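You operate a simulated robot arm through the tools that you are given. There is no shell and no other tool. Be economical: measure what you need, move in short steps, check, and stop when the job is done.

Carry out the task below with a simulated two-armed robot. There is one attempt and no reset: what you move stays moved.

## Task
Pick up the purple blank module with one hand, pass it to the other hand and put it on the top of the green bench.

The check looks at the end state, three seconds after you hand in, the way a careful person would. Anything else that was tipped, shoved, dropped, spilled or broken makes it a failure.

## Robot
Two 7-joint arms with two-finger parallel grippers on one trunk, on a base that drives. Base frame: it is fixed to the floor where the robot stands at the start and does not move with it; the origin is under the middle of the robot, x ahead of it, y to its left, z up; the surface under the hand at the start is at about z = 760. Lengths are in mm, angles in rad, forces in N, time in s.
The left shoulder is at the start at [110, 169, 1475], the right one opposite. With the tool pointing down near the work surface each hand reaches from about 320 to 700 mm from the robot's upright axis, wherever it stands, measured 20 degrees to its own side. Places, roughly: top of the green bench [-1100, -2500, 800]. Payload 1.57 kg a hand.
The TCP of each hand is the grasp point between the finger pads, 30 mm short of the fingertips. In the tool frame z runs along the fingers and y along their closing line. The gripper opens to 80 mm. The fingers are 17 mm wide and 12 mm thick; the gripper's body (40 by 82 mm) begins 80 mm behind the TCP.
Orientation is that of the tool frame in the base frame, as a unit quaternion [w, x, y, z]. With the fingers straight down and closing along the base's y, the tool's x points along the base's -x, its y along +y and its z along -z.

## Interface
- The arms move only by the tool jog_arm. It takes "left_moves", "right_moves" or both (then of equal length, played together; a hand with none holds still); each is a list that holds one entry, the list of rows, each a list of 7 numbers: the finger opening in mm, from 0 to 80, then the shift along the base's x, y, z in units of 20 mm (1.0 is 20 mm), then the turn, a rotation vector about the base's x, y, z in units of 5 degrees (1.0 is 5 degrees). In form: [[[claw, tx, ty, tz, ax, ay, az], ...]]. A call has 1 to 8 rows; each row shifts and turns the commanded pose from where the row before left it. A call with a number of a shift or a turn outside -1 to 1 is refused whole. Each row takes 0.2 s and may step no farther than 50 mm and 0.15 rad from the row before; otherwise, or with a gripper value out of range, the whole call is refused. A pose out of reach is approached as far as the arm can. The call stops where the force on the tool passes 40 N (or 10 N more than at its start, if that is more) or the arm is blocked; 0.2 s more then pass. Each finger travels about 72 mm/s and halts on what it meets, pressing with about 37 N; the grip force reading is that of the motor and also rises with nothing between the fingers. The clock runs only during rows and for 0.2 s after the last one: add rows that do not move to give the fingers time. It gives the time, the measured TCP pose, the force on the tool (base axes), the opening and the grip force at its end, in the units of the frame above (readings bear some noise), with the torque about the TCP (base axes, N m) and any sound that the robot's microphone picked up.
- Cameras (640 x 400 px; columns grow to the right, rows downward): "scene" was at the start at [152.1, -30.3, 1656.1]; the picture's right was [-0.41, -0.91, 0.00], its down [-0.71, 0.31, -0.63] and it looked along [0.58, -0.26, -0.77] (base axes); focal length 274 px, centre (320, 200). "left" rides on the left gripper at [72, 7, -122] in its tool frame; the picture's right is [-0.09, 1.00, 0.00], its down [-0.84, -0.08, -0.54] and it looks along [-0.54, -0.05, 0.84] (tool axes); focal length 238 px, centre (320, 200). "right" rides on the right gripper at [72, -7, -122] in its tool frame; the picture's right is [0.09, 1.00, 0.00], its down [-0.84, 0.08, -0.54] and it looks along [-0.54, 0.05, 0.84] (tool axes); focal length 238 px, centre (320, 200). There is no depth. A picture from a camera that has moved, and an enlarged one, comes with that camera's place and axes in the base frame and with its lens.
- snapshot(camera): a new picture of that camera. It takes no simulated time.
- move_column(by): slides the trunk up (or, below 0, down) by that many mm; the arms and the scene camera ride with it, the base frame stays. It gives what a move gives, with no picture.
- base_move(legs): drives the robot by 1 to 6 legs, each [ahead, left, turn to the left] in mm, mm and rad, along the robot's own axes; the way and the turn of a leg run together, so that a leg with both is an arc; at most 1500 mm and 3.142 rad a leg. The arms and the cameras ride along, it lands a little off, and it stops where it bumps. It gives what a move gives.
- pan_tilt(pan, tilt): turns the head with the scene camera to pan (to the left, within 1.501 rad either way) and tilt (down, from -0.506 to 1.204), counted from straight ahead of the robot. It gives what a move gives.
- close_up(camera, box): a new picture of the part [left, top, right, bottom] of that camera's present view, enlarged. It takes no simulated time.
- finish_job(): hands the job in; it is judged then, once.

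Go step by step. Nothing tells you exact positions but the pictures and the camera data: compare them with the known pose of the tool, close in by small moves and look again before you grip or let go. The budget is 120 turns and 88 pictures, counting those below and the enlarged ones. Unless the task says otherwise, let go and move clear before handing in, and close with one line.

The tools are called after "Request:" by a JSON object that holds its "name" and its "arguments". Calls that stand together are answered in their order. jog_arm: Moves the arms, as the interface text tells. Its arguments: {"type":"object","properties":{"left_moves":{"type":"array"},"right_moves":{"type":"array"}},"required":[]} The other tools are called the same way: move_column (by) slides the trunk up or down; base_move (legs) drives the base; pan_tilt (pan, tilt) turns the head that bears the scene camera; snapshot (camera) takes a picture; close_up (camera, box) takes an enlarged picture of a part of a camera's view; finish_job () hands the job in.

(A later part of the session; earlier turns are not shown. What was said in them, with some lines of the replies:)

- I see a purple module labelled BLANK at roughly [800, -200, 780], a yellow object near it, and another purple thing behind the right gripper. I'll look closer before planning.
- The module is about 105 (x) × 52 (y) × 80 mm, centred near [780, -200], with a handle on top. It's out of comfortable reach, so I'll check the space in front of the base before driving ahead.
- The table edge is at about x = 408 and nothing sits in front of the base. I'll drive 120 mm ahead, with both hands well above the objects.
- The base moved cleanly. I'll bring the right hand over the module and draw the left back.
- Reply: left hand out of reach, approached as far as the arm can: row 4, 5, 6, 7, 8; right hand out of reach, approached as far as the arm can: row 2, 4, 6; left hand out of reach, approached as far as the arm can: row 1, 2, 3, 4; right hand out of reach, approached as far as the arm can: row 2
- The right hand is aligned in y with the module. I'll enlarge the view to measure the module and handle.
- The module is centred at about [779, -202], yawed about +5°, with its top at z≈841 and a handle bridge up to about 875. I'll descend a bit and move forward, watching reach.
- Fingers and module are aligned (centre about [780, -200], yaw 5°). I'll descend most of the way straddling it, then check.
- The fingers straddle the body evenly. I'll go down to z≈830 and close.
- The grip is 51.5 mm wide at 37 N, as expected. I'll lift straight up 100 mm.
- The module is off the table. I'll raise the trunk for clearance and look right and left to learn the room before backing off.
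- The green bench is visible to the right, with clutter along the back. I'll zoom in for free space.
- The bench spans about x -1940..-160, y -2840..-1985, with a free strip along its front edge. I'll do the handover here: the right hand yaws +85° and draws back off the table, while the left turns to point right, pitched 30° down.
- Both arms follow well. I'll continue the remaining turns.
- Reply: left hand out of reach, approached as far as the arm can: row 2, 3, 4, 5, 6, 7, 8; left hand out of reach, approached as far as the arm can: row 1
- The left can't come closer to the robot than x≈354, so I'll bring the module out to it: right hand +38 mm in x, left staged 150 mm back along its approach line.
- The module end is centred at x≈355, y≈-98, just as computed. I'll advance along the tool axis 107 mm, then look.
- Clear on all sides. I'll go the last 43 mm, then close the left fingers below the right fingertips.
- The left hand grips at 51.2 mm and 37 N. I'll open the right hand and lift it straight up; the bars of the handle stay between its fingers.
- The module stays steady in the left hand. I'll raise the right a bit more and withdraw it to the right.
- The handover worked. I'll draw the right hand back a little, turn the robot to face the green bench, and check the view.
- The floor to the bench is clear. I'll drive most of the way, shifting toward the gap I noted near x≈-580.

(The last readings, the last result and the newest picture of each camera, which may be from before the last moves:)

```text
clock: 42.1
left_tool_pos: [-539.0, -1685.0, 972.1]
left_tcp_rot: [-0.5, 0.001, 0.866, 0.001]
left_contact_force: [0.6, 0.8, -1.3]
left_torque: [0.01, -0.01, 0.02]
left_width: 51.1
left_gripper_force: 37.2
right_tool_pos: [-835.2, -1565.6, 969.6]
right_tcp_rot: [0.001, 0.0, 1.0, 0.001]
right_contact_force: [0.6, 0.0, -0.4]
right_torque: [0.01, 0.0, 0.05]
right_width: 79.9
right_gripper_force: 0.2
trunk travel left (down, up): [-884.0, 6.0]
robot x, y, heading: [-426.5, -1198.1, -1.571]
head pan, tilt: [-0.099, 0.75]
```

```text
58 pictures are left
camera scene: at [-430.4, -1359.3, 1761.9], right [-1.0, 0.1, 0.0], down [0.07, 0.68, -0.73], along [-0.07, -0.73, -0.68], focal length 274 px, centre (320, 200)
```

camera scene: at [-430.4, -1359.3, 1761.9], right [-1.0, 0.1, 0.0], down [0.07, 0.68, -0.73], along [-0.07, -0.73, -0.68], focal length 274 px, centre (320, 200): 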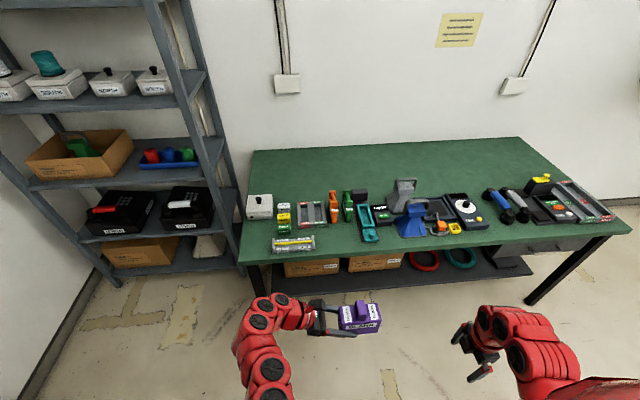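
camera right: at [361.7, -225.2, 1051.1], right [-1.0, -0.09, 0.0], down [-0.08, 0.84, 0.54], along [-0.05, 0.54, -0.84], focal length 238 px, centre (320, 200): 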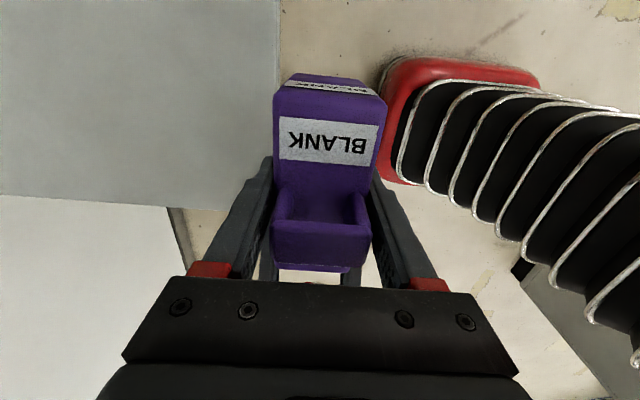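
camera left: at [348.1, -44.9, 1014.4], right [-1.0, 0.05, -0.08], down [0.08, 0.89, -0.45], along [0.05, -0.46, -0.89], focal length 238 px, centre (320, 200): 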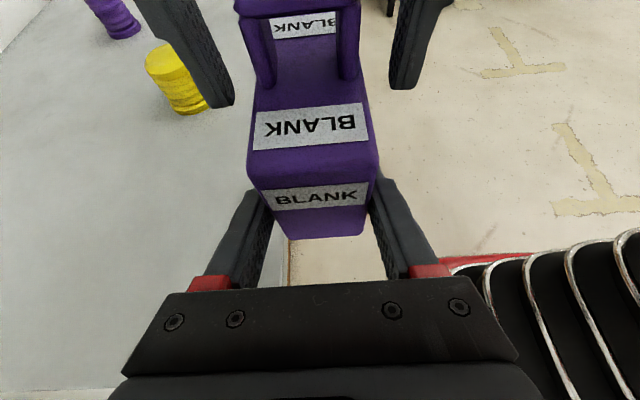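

Request:
{"name": "close_up", "arguments": {"camera": "scene", "box": [230, 150, 470, 300]}}

Request:
{"name": "close_up", "arguments": {"camera": "scene", "box": [400, 140, 640, 290]}}

```text
2.67 times, centred on (350, 225) of scene
camera zoom: at [-430.4, -1359.3, 1761.9], right [-1.0, 0.1, 0.0], down [0.07, 0.68, -0.73], along [-0.07, -0.73, -0.68], focal length 731 px, centre (240, 133)
```

zoom: 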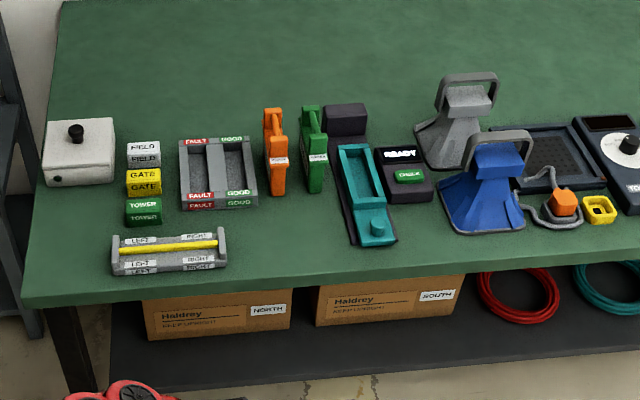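

```text
2.67 times, centred on (520, 215) of scene
camera zoom: at [-430.4, -1359.3, 1761.9], right [-1.0, 0.1, 0.0], down [0.07, 0.68, -0.73], along [-0.07, -0.73, -0.68], focal length 731 px, centre (-213, 160)
```

zoom: 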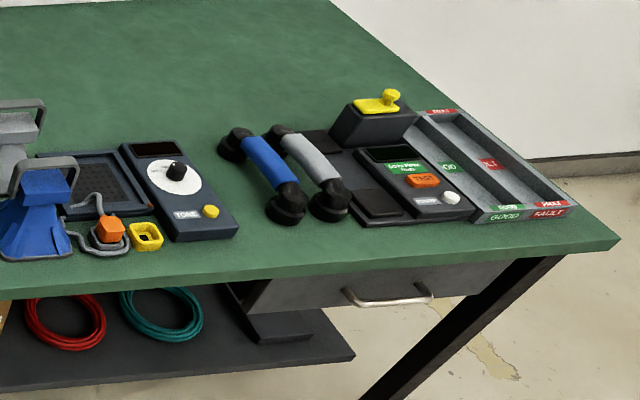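

There's a free patch about 210 mm wide and 150 mm deep around [-590, -2105], between the LEFT/RIGHT tray and the teal tool. I'll yaw the left hand 45° so that it comes in from the robot side, clear of the tray.

Request:
{"name": "jog_arm", "arguments": {"left_moves": [[[30, 0, -0.9, 0, 0, 0, 0.9], [30, 0, -0.9, 0, 0, 0, 0.9], [30, 0, -0.9, 0, 0, 0, 1], [30, 0, -0.8, 0, 0, 0, 1], [30, 0, -0.8, 0, 0, 0, 1], [30, 0, -0.8, 0, 0, 0, 1], [30, 0, -0.6, 0, 0, 0, 1], [30, 0, -0.6, 0, 0, 0, 1]]]}}

Request:
{"name": "snapshot", "arguments": {"camera": "left"}}

Request:
{"name": "snapshot", "arguments": {"camera": "scene"}}

```text
clock: 43.9
left_tool_pos: [-539.1, -1812.0, 972.3]
left_tcp_rot: [-0.47, -0.291, 0.816, -0.168]
left_contact_force: [0.8, -0.2, -2.0]
left_torque: [0.04, -0.04, 0.03]
left_width: 51.5
left_gripper_force: 36.5
right_tool_pos: [-835.4, -1565.9, 970.4]
right_tcp_rot: [0.0, 0.0, 1.0, 0.0]
right_contact_force: [0.0, -0.5, -0.2]
right_torque: [-0.01, 0.01, -0.02]
right_width: 79.8
right_gripper_force: 0.1
trunk travel left (down, up): [-884.0, 6.0]
robot x, y, heading: [-425.1, -1198.8, -1.572]
head pan, tilt: [-0.099, 0.75]
```

```text
55 pictures are left
camera left: at [-488.9, -1762.8, 1093.7], right [-0.59, 0.8, -0.08], down [0.74, 0.5, -0.45], along [-0.32, -0.33, -0.89], focal length 238 px, centre (320, 200)
```

left: 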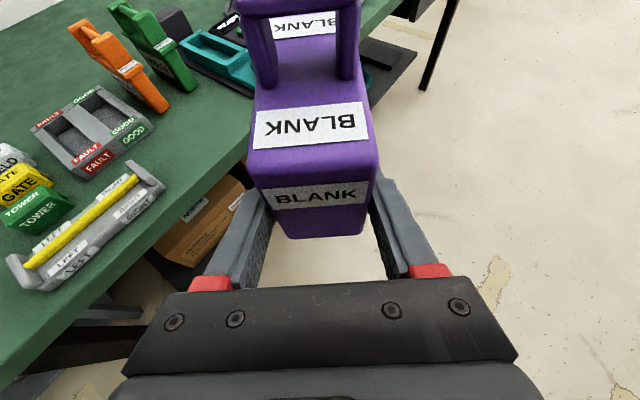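

```text
54 pictures are left
camera scene: at [-430.6, -1359.1, 1761.9], right [-1.0, 0.1, 0.0], down [0.07, 0.68, -0.73], along [-0.07, -0.73, -0.68], focal length 274 px, centre (320, 200)
```

scene: 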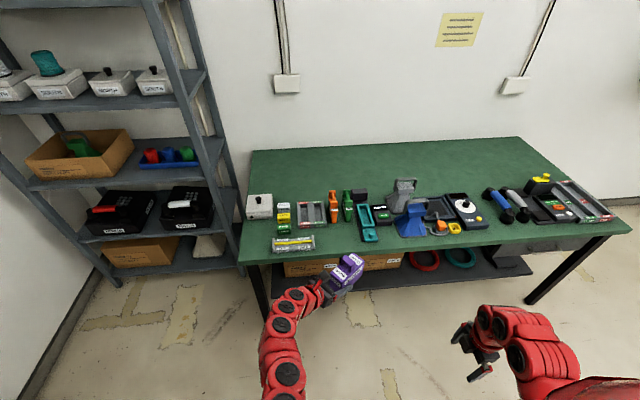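

The pose is good, and the left camera confirms the tray corner at [-477, -2075] and the front edge near y≈-2045. I'll drive 270 mm ahead and 20 mm right, to bring the module over the gap.

Request:
{"name": "base_move", "arguments": {"legs": [[270, -20, 0]]}}

Request:
{"name": "snapshot", "arguments": {"camera": "left"}}

Request:
{"name": "snapshot", "arguments": {"camera": "scene"}}

```text
clock: 45.8
left_tool_pos: [-558.4, -2082.4, 970.6]
left_tcp_rot: [-0.471, -0.288, 0.817, -0.167]
left_contact_force: [0.0, 0.4, -1.8]
left_torque: [0.03, -0.03, -0.04]
left_width: 51.5
left_gripper_force: 37.0
right_tool_pos: [-855.5, -1838.3, 970.5]
right_tcp_rot: [0.001, 0.0, 1.0, 0.0]
right_contact_force: [-0.4, 1.3, 0.3]
right_torque: [0.0, 0.01, 0.01]
right_width: 80.0
right_gripper_force: 0.0
trunk travel left (down, up): [-884.0, 6.0]
robot x, y, heading: [-443.0, -1470.0, -1.577]
head pan, tilt: [-0.099, 0.75]
```

```text
53 pictures are left
camera left: at [-509.5, -2034.5, 1094.3], right [-0.59, 0.8, -0.08], down [0.74, 0.5, -0.45], along [-0.32, -0.33, -0.89], focal length 238 px, centre (320, 200)
```

left: 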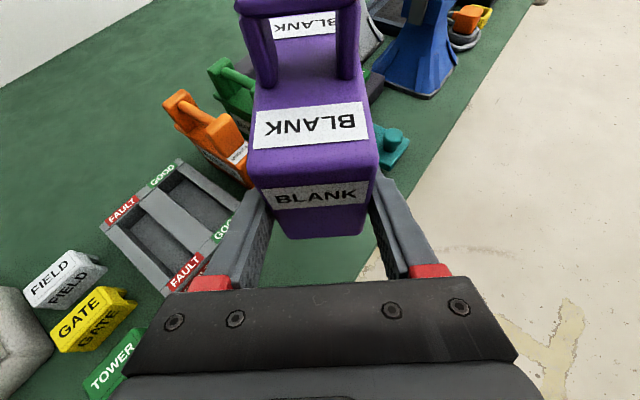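

```text
52 pictures are left
camera scene: at [-450.4, -1630.4, 1762.0], right [-0.99, 0.1, 0.0], down [0.07, 0.68, -0.73], along [-0.07, -0.73, -0.68], focal length 274 px, centre (320, 200)
```

scene: 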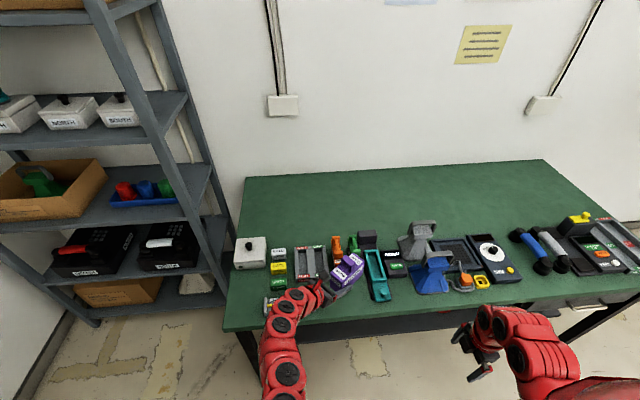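

The module centre projects to about [-587, -2105]. The bench edge is at y≈-2050, so I'll shift 22 mm further in, then lower with the trunk most of the way.

Request:
{"name": "jog_arm", "arguments": {"left_moves": [[[30, 0, -0.55, 0, 0, 0, 0], [30, 0, -0.55, 0, 0, 0, 0]]]}}

Request:
{"name": "move_column", "arguments": {"by": -70}}

Request:
{"name": "snapshot", "arguments": {"camera": "left"}}

Request:
{"name": "close_up", "arguments": {"camera": "scene", "box": [220, 200, 460, 350]}}

```text
clock: 46.4
left_tool_pos: [-558.9, -2106.4, 972.0]
left_tcp_rot: [-0.471, -0.289, 0.817, -0.166]
left_contact_force: [0.2, -0.8, -0.4]
left_torque: [0.01, -0.03, 0.01]
left_width: 51.9
left_gripper_force: 37.2
right_tool_pos: [-855.4, -1839.5, 970.1]
right_tcp_rot: [0.001, 0.0, 1.0, 0.001]
right_contact_force: [-0.1, 0.3, 0.3]
right_torque: [0.0, 0.01, 0.02]
right_width: 80.2
right_gripper_force: 0.1
trunk travel left (down, up): [-884.0, 6.0]
robot x, y, heading: [-447.5, -1470.8, -1.576]
head pan, tilt: [-0.099, 0.75]
```

```text
clock: 47.5
left_tool_pos: [-559.6, -2105.3, 901.0]
left_tcp_rot: [-0.472, -0.288, 0.816, -0.167]
left_contact_force: [0.1, -0.2, -0.6]
left_torque: [0.04, 0.01, 0.01]
left_width: 51.5
left_gripper_force: 36.8
right_tool_pos: [-855.9, -1838.6, 901.5]
right_tcp_rot: [0.001, 0.002, 1.0, 0.001]
right_contact_force: [-0.3, -0.3, -0.5]
right_torque: [0.04, -0.01, 0.02]
right_width: 79.7
right_gripper_force: 0.1
trunk travel left (down, up): [-814.0, 76.0]
robot x, y, heading: [-446.5, -1469.0, -1.572]
head pan, tilt: [-0.099, 0.75]
```

```text
51 pictures are left
camera left: at [-509.5, -2057.0, 1023.5], right [-0.59, 0.8, -0.08], down [0.74, 0.5, -0.45], along [-0.32, -0.33, -0.89], focal length 238 px, centre (320, 200)
```

left: 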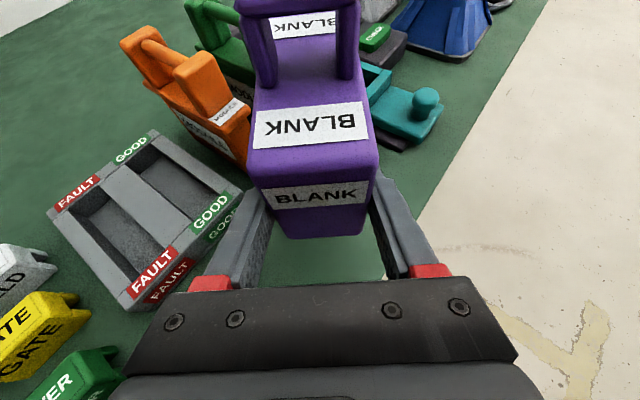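

```text
2.67 times, centred on (340, 275) of scene
camera zoom: at [-450.4, -1631.8, 1691.9], right [-0.99, 0.1, 0.0], down [0.07, 0.68, -0.73], along [-0.07, -0.73, -0.68], focal length 731 px, centre (267, 0)
```

zoom: 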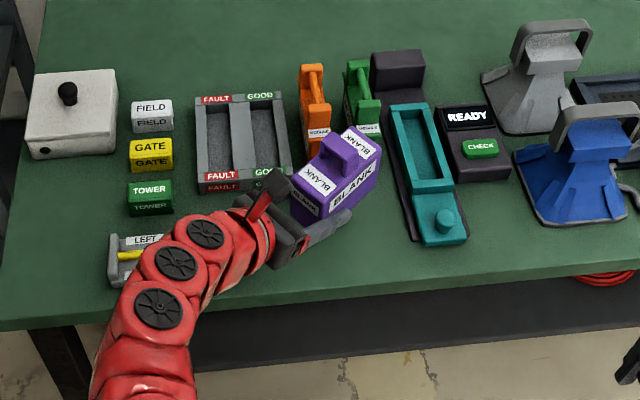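

Clearances are at least 40 mm all round. I'll lower to about 10 mm above the bench.

Request:
{"name": "jog_arm", "arguments": {"left_moves": [[[30, 0, 0, -0.8, 0, 0, 0], [30, 0, 0, -0.8, 0, 0, 0], [30, 0, 0, -0.7, 0, 0, 0], [30, 0, 0, -0.5, 0, 0, 0]]]}}

Request:
{"name": "snapshot", "arguments": {"camera": "left"}}

Request:
{"name": "close_up", "arguments": {"camera": "scene", "box": [270, 230, 390, 305]}}

```text
clock: 48.5
left_tool_pos: [-559.7, -2105.9, 844.8]
left_tcp_rot: [-0.471, -0.289, 0.817, -0.167]
left_contact_force: [-0.4, 0.4, -1.0]
left_torque: [0.0, -0.05, -0.02]
left_width: 51.5
left_gripper_force: 37.1
right_tool_pos: [-855.2, -1839.8, 901.0]
right_tcp_rot: [0.001, 0.001, 1.0, 0.001]
right_contact_force: [0.7, -0.3, 0.1]
right_torque: [-0.04, 0.02, 0.0]
right_width: 80.3
right_gripper_force: 0.0
trunk travel left (down, up): [-814.0, 76.0]
robot x, y, heading: [-444.3, -1471.3, -1.57]
head pan, tilt: [-0.099, 0.75]
```

```text
49 pictures are left
camera left: at [-509.4, -2056.8, 967.2], right [-0.59, 0.8, -0.08], down [0.74, 0.5, -0.45], along [-0.32, -0.33, -0.89], focal length 238 px, centre (320, 200)
```

left: 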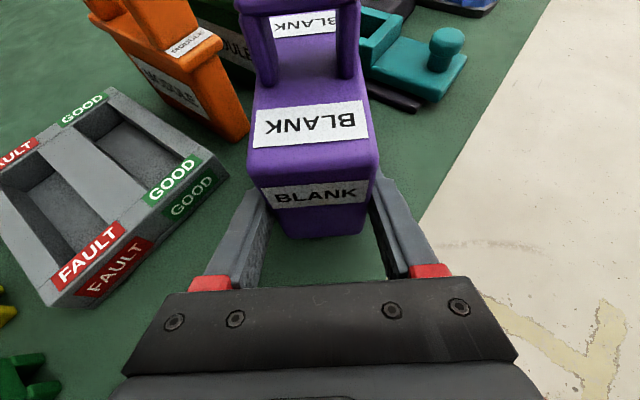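

```text
5.33 times, centred on (330, 268) of scene
camera zoom: at [-450.4, -1632.3, 1691.8], right [-0.99, 0.1, 0.0], down [0.07, 0.68, -0.73], along [-0.07, -0.73, -0.68], focal length 1462 px, centre (267, -160)
```

zoom: 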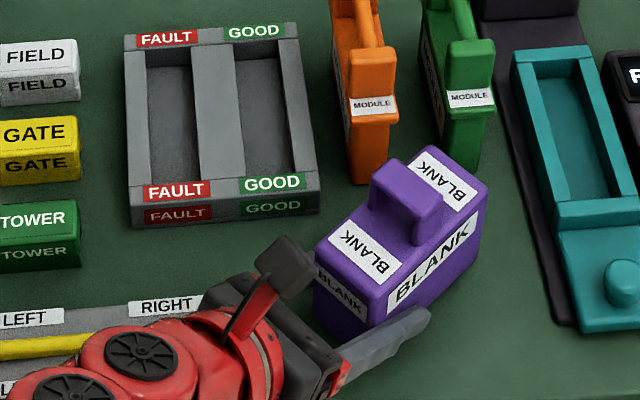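

I'll step down in 2–3 mm rows and watch the force.

Request:
{"name": "jog_arm", "arguments": {"left_moves": [[[30, 0, 0, -0.15, 0, 0, 0], [30, 0, 0, -0.15, 0, 0, 0], [30, 0, 0, -0.1, 0, 0, 0]]]}}

```text
clock: 49.3
left_tool_pos: [-559.2, -2106.0, 836.5]
left_tcp_rot: [-0.471, -0.288, 0.817, -0.166]
left_contact_force: [0.0, -0.4, -0.8]
left_torque: [0.04, -0.01, 0.0]
left_width: 51.6
left_gripper_force: 36.9
right_tool_pos: [-855.9, -1838.0, 900.2]
right_tcp_rot: [0.001, 0.001, 1.0, 0.001]
right_contact_force: [-0.8, 0.8, -0.1]
right_torque: [-0.02, -0.02, 0.0]
right_width: 80.0
right_gripper_force: 0.0
trunk travel left (down, up): [-814.0, 76.0]
robot x, y, heading: [-442.8, -1468.9, -1.577]
head pan, tilt: [-0.099, 0.75]
```

Request:
{"name": "jog_arm", "arguments": {"left_moves": [[[30, 0, 0, -0.1, 0, 0, 0], [30, 0, 0, -0.1, 0, 0, 0]]]}}

```text
clock: 49.9
left_tool_pos: [-560.3, -2106.5, 833.3]
left_tcp_rot: [-0.471, -0.288, 0.817, -0.167]
left_contact_force: [-0.2, -0.5, -0.4]
left_torque: [0.06, -0.04, -0.01]
left_width: 51.5
left_gripper_force: 36.7
right_tool_pos: [-855.9, -1839.2, 900.5]
right_tcp_rot: [0.0, 0.001, 1.0, 0.001]
right_contact_force: [0.9, 0.0, 0.1]
right_torque: [-0.04, -0.02, 0.02]
right_width: 80.1
right_gripper_force: 0.0
trunk travel left (down, up): [-814.0, 76.0]
robot x, y, heading: [-445.5, -1469.5, -1.576]
head pan, tilt: [-0.099, 0.75]
```

Still no contact force at TCP z=833. I'll keep going down in small steps.

Request:
{"name": "jog_arm", "arguments": {"left_moves": [[[30, 0, 0, -0.1, 0, 0, 0], [30, 0, 0, -0.05, 0, 0, 0]]]}}

```text
clock: 50.5
left_tool_pos: [-559.2, -2105.8, 832.2]
left_tcp_rot: [-0.472, -0.289, 0.816, -0.168]
left_contact_force: [-0.2, -1.4, 12.9]
left_torque: [0.34, -0.04, 0.01]
left_width: 51.7
left_gripper_force: 36.7
right_tool_pos: [-854.9, -1838.9, 900.3]
right_tcp_rot: [0.0, 0.001, 1.0, 0.001]
right_contact_force: [0.3, 0.8, -0.4]
right_torque: [0.0, 0.0, -0.02]
right_width: 80.2
right_gripper_force: 0.0
trunk travel left (down, up): [-814.0, 76.0]
robot x, y, heading: [-444.8, -1468.5, -1.571]
head pan, tilt: [-0.099, 0.75]
```

Contact at 13 N, so the module sits on the bench. I'll open and look before withdrawing.

Request:
{"name": "jog_arm", "arguments": {"left_moves": [[[55, 0, 0, 0.05, 0, 0, 0], [65, 0, 0, 0, 0, 0, 0], [80, 0, 0, 0, 0, 0, 0], [80, 0, 0, 0, 0, 0, 0]]]}}

Request:
{"name": "snapshot", "arguments": {"camera": "left"}}

```text
clock: 51.5
left_tool_pos: [-559.8, -2104.6, 831.0]
left_tcp_rot: [-0.471, -0.289, 0.817, -0.167]
left_contact_force: [0.2, 0.3, -0.2]
left_torque: [0.02, 0.02, -0.02]
left_width: 79.8
left_gripper_force: 0.0
right_tool_pos: [-854.8, -1839.3, 900.7]
right_tcp_rot: [0.0, 0.0, 1.0, -0.001]
right_contact_force: [-0.4, 0.1, 0.1]
right_torque: [0.02, 0.0, -0.04]
right_width: 80.0
right_gripper_force: 0.2
trunk travel left (down, up): [-814.0, 76.0]
robot x, y, heading: [-445.2, -1468.6, -1.573]
head pan, tilt: [-0.099, 0.75]
```

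```text
47 pictures are left
camera left: at [-509.4, -2056.6, 953.6], right [-0.59, 0.8, -0.08], down [0.74, 0.5, -0.45], along [-0.32, -0.33, -0.89], focal length 238 px, centre (320, 200)
```

left: 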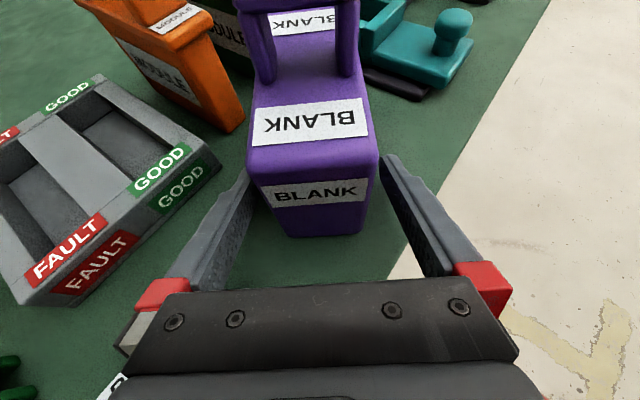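

The module is free and upright. I'll withdraw along the tool axis.

Request:
{"name": "jog_arm", "arguments": {"left_moves": [[[80, 0.67, 0.545, 0.5, 0, 0, 0], [80, 0.67, 0.545, 0.5, 0, 0, 0], [80, 0.67, 0.545, 0.5, 0, 0, 0], [80, 0.67, 0.545, 0.5, 0, 0, 0], [80, 0.67, 0.545, 0.6, 0, 0, 0]]]}}

Request:
{"name": "snapshot", "arguments": {"camera": "left"}}

```text
clock: 52.7
left_tool_pos: [-492.6, -2051.1, 882.9]
left_tcp_rot: [-0.471, -0.288, 0.817, -0.167]
left_contact_force: [0.5, 0.1, 0.5]
left_torque: [0.01, -0.02, 0.01]
left_width: 80.3
left_gripper_force: 0.1
right_tool_pos: [-854.1, -1839.1, 901.4]
right_tcp_rot: [0.001, 0.0, 1.0, 0.0]
right_contact_force: [0.2, -0.1, -0.3]
right_torque: [0.05, 0.01, -0.01]
right_width: 79.9
right_gripper_force: 0.0
trunk travel left (down, up): [-814.0, 76.0]
robot x, y, heading: [-443.7, -1469.6, -1.573]
head pan, tilt: [-0.099, 0.75]
```

```text
46 pictures are left
camera left: at [-441.6, -2002.2, 1005.5], right [-0.59, 0.8, -0.08], down [0.74, 0.5, -0.45], along [-0.33, -0.33, -0.89], focal length 238 px, centre (320, 200)
```

left: 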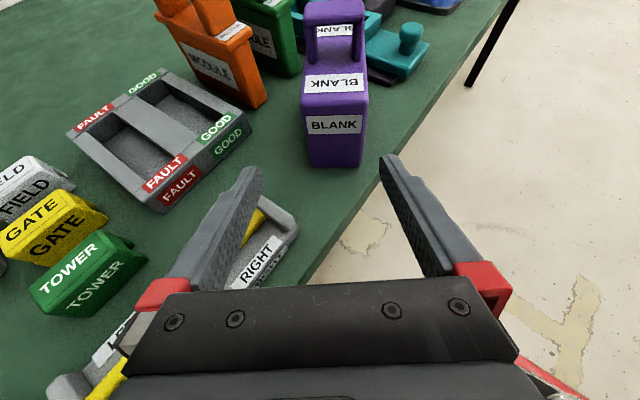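

The module stands alone, upright on the bench. I'll raise the trunk and back the base away, then take a final look.

Request:
{"name": "move_column", "arguments": {"by": 72}}

Request:
{"name": "base_move", "arguments": {"legs": [[-350, 0, 0]]}}

Request:
{"name": "close_up", "arguments": {"camera": "scene", "box": [200, 120, 520, 320]}}

```text
clock: 53.8
left_tool_pos: [-491.4, -2051.3, 955.9]
left_tcp_rot: [-0.471, -0.289, 0.816, -0.168]
left_contact_force: [-0.5, -0.3, 0.0]
left_torque: [0.0, 0.02, 0.0]
left_width: 79.9
left_gripper_force: 0.0
right_tool_pos: [-855.2, -1839.5, 972.2]
right_tcp_rot: [0.001, 0.001, 1.0, 0.0]
right_contact_force: [-0.2, 0.9, -0.3]
right_torque: [0.04, -0.01, -0.02]
right_width: 80.3
right_gripper_force: 0.1
trunk travel left (down, up): [-886.0, 4.0]
robot x, y, heading: [-440.3, -1472.0, -1.571]
head pan, tilt: [-0.099, 0.75]
```

```text
clock: 56.1
left_tool_pos: [-490.8, -1700.6, 954.1]
left_tcp_rot: [-0.471, -0.289, 0.817, -0.166]
left_contact_force: [-0.1, -0.3, -0.8]
left_torque: [-0.07, -0.02, 0.01]
left_width: 80.0
left_gripper_force: 0.2
right_tool_pos: [-856.0, -1485.9, 972.2]
right_tcp_rot: [0.001, 0.0, 1.0, 0.002]
right_contact_force: [0.4, 0.7, -0.6]
right_torque: [0.0, 0.01, -0.01]
right_width: 79.9
right_gripper_force: 0.0
trunk travel left (down, up): [-886.0, 4.0]
robot x, y, heading: [-442.9, -1120.7, -1.572]
head pan, tilt: [-0.099, 0.75]
```

```text
2.00 times, centred on (360, 220) of scene
camera zoom: at [-450.1, -1280.3, 1763.8], right [-1.0, 0.1, 0.0], down [0.07, 0.68, -0.73], along [-0.07, -0.73, -0.68], focal length 548 px, centre (240, 160)
```

zoom: 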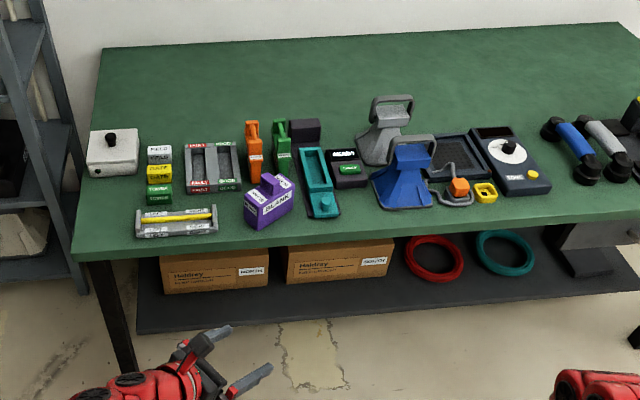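

The purple module stands upright on the green bench, everything around it is undisturbed, and both hands are clear. I'm handing in.

Request:
{"name": "finish_job", "arguments": {}}

```text
The job is handed in.
```

The purple blank module was picked up with the right hand, passed to the left, and set upright on top of the green bench; nothing else was disturbed in the final picture.
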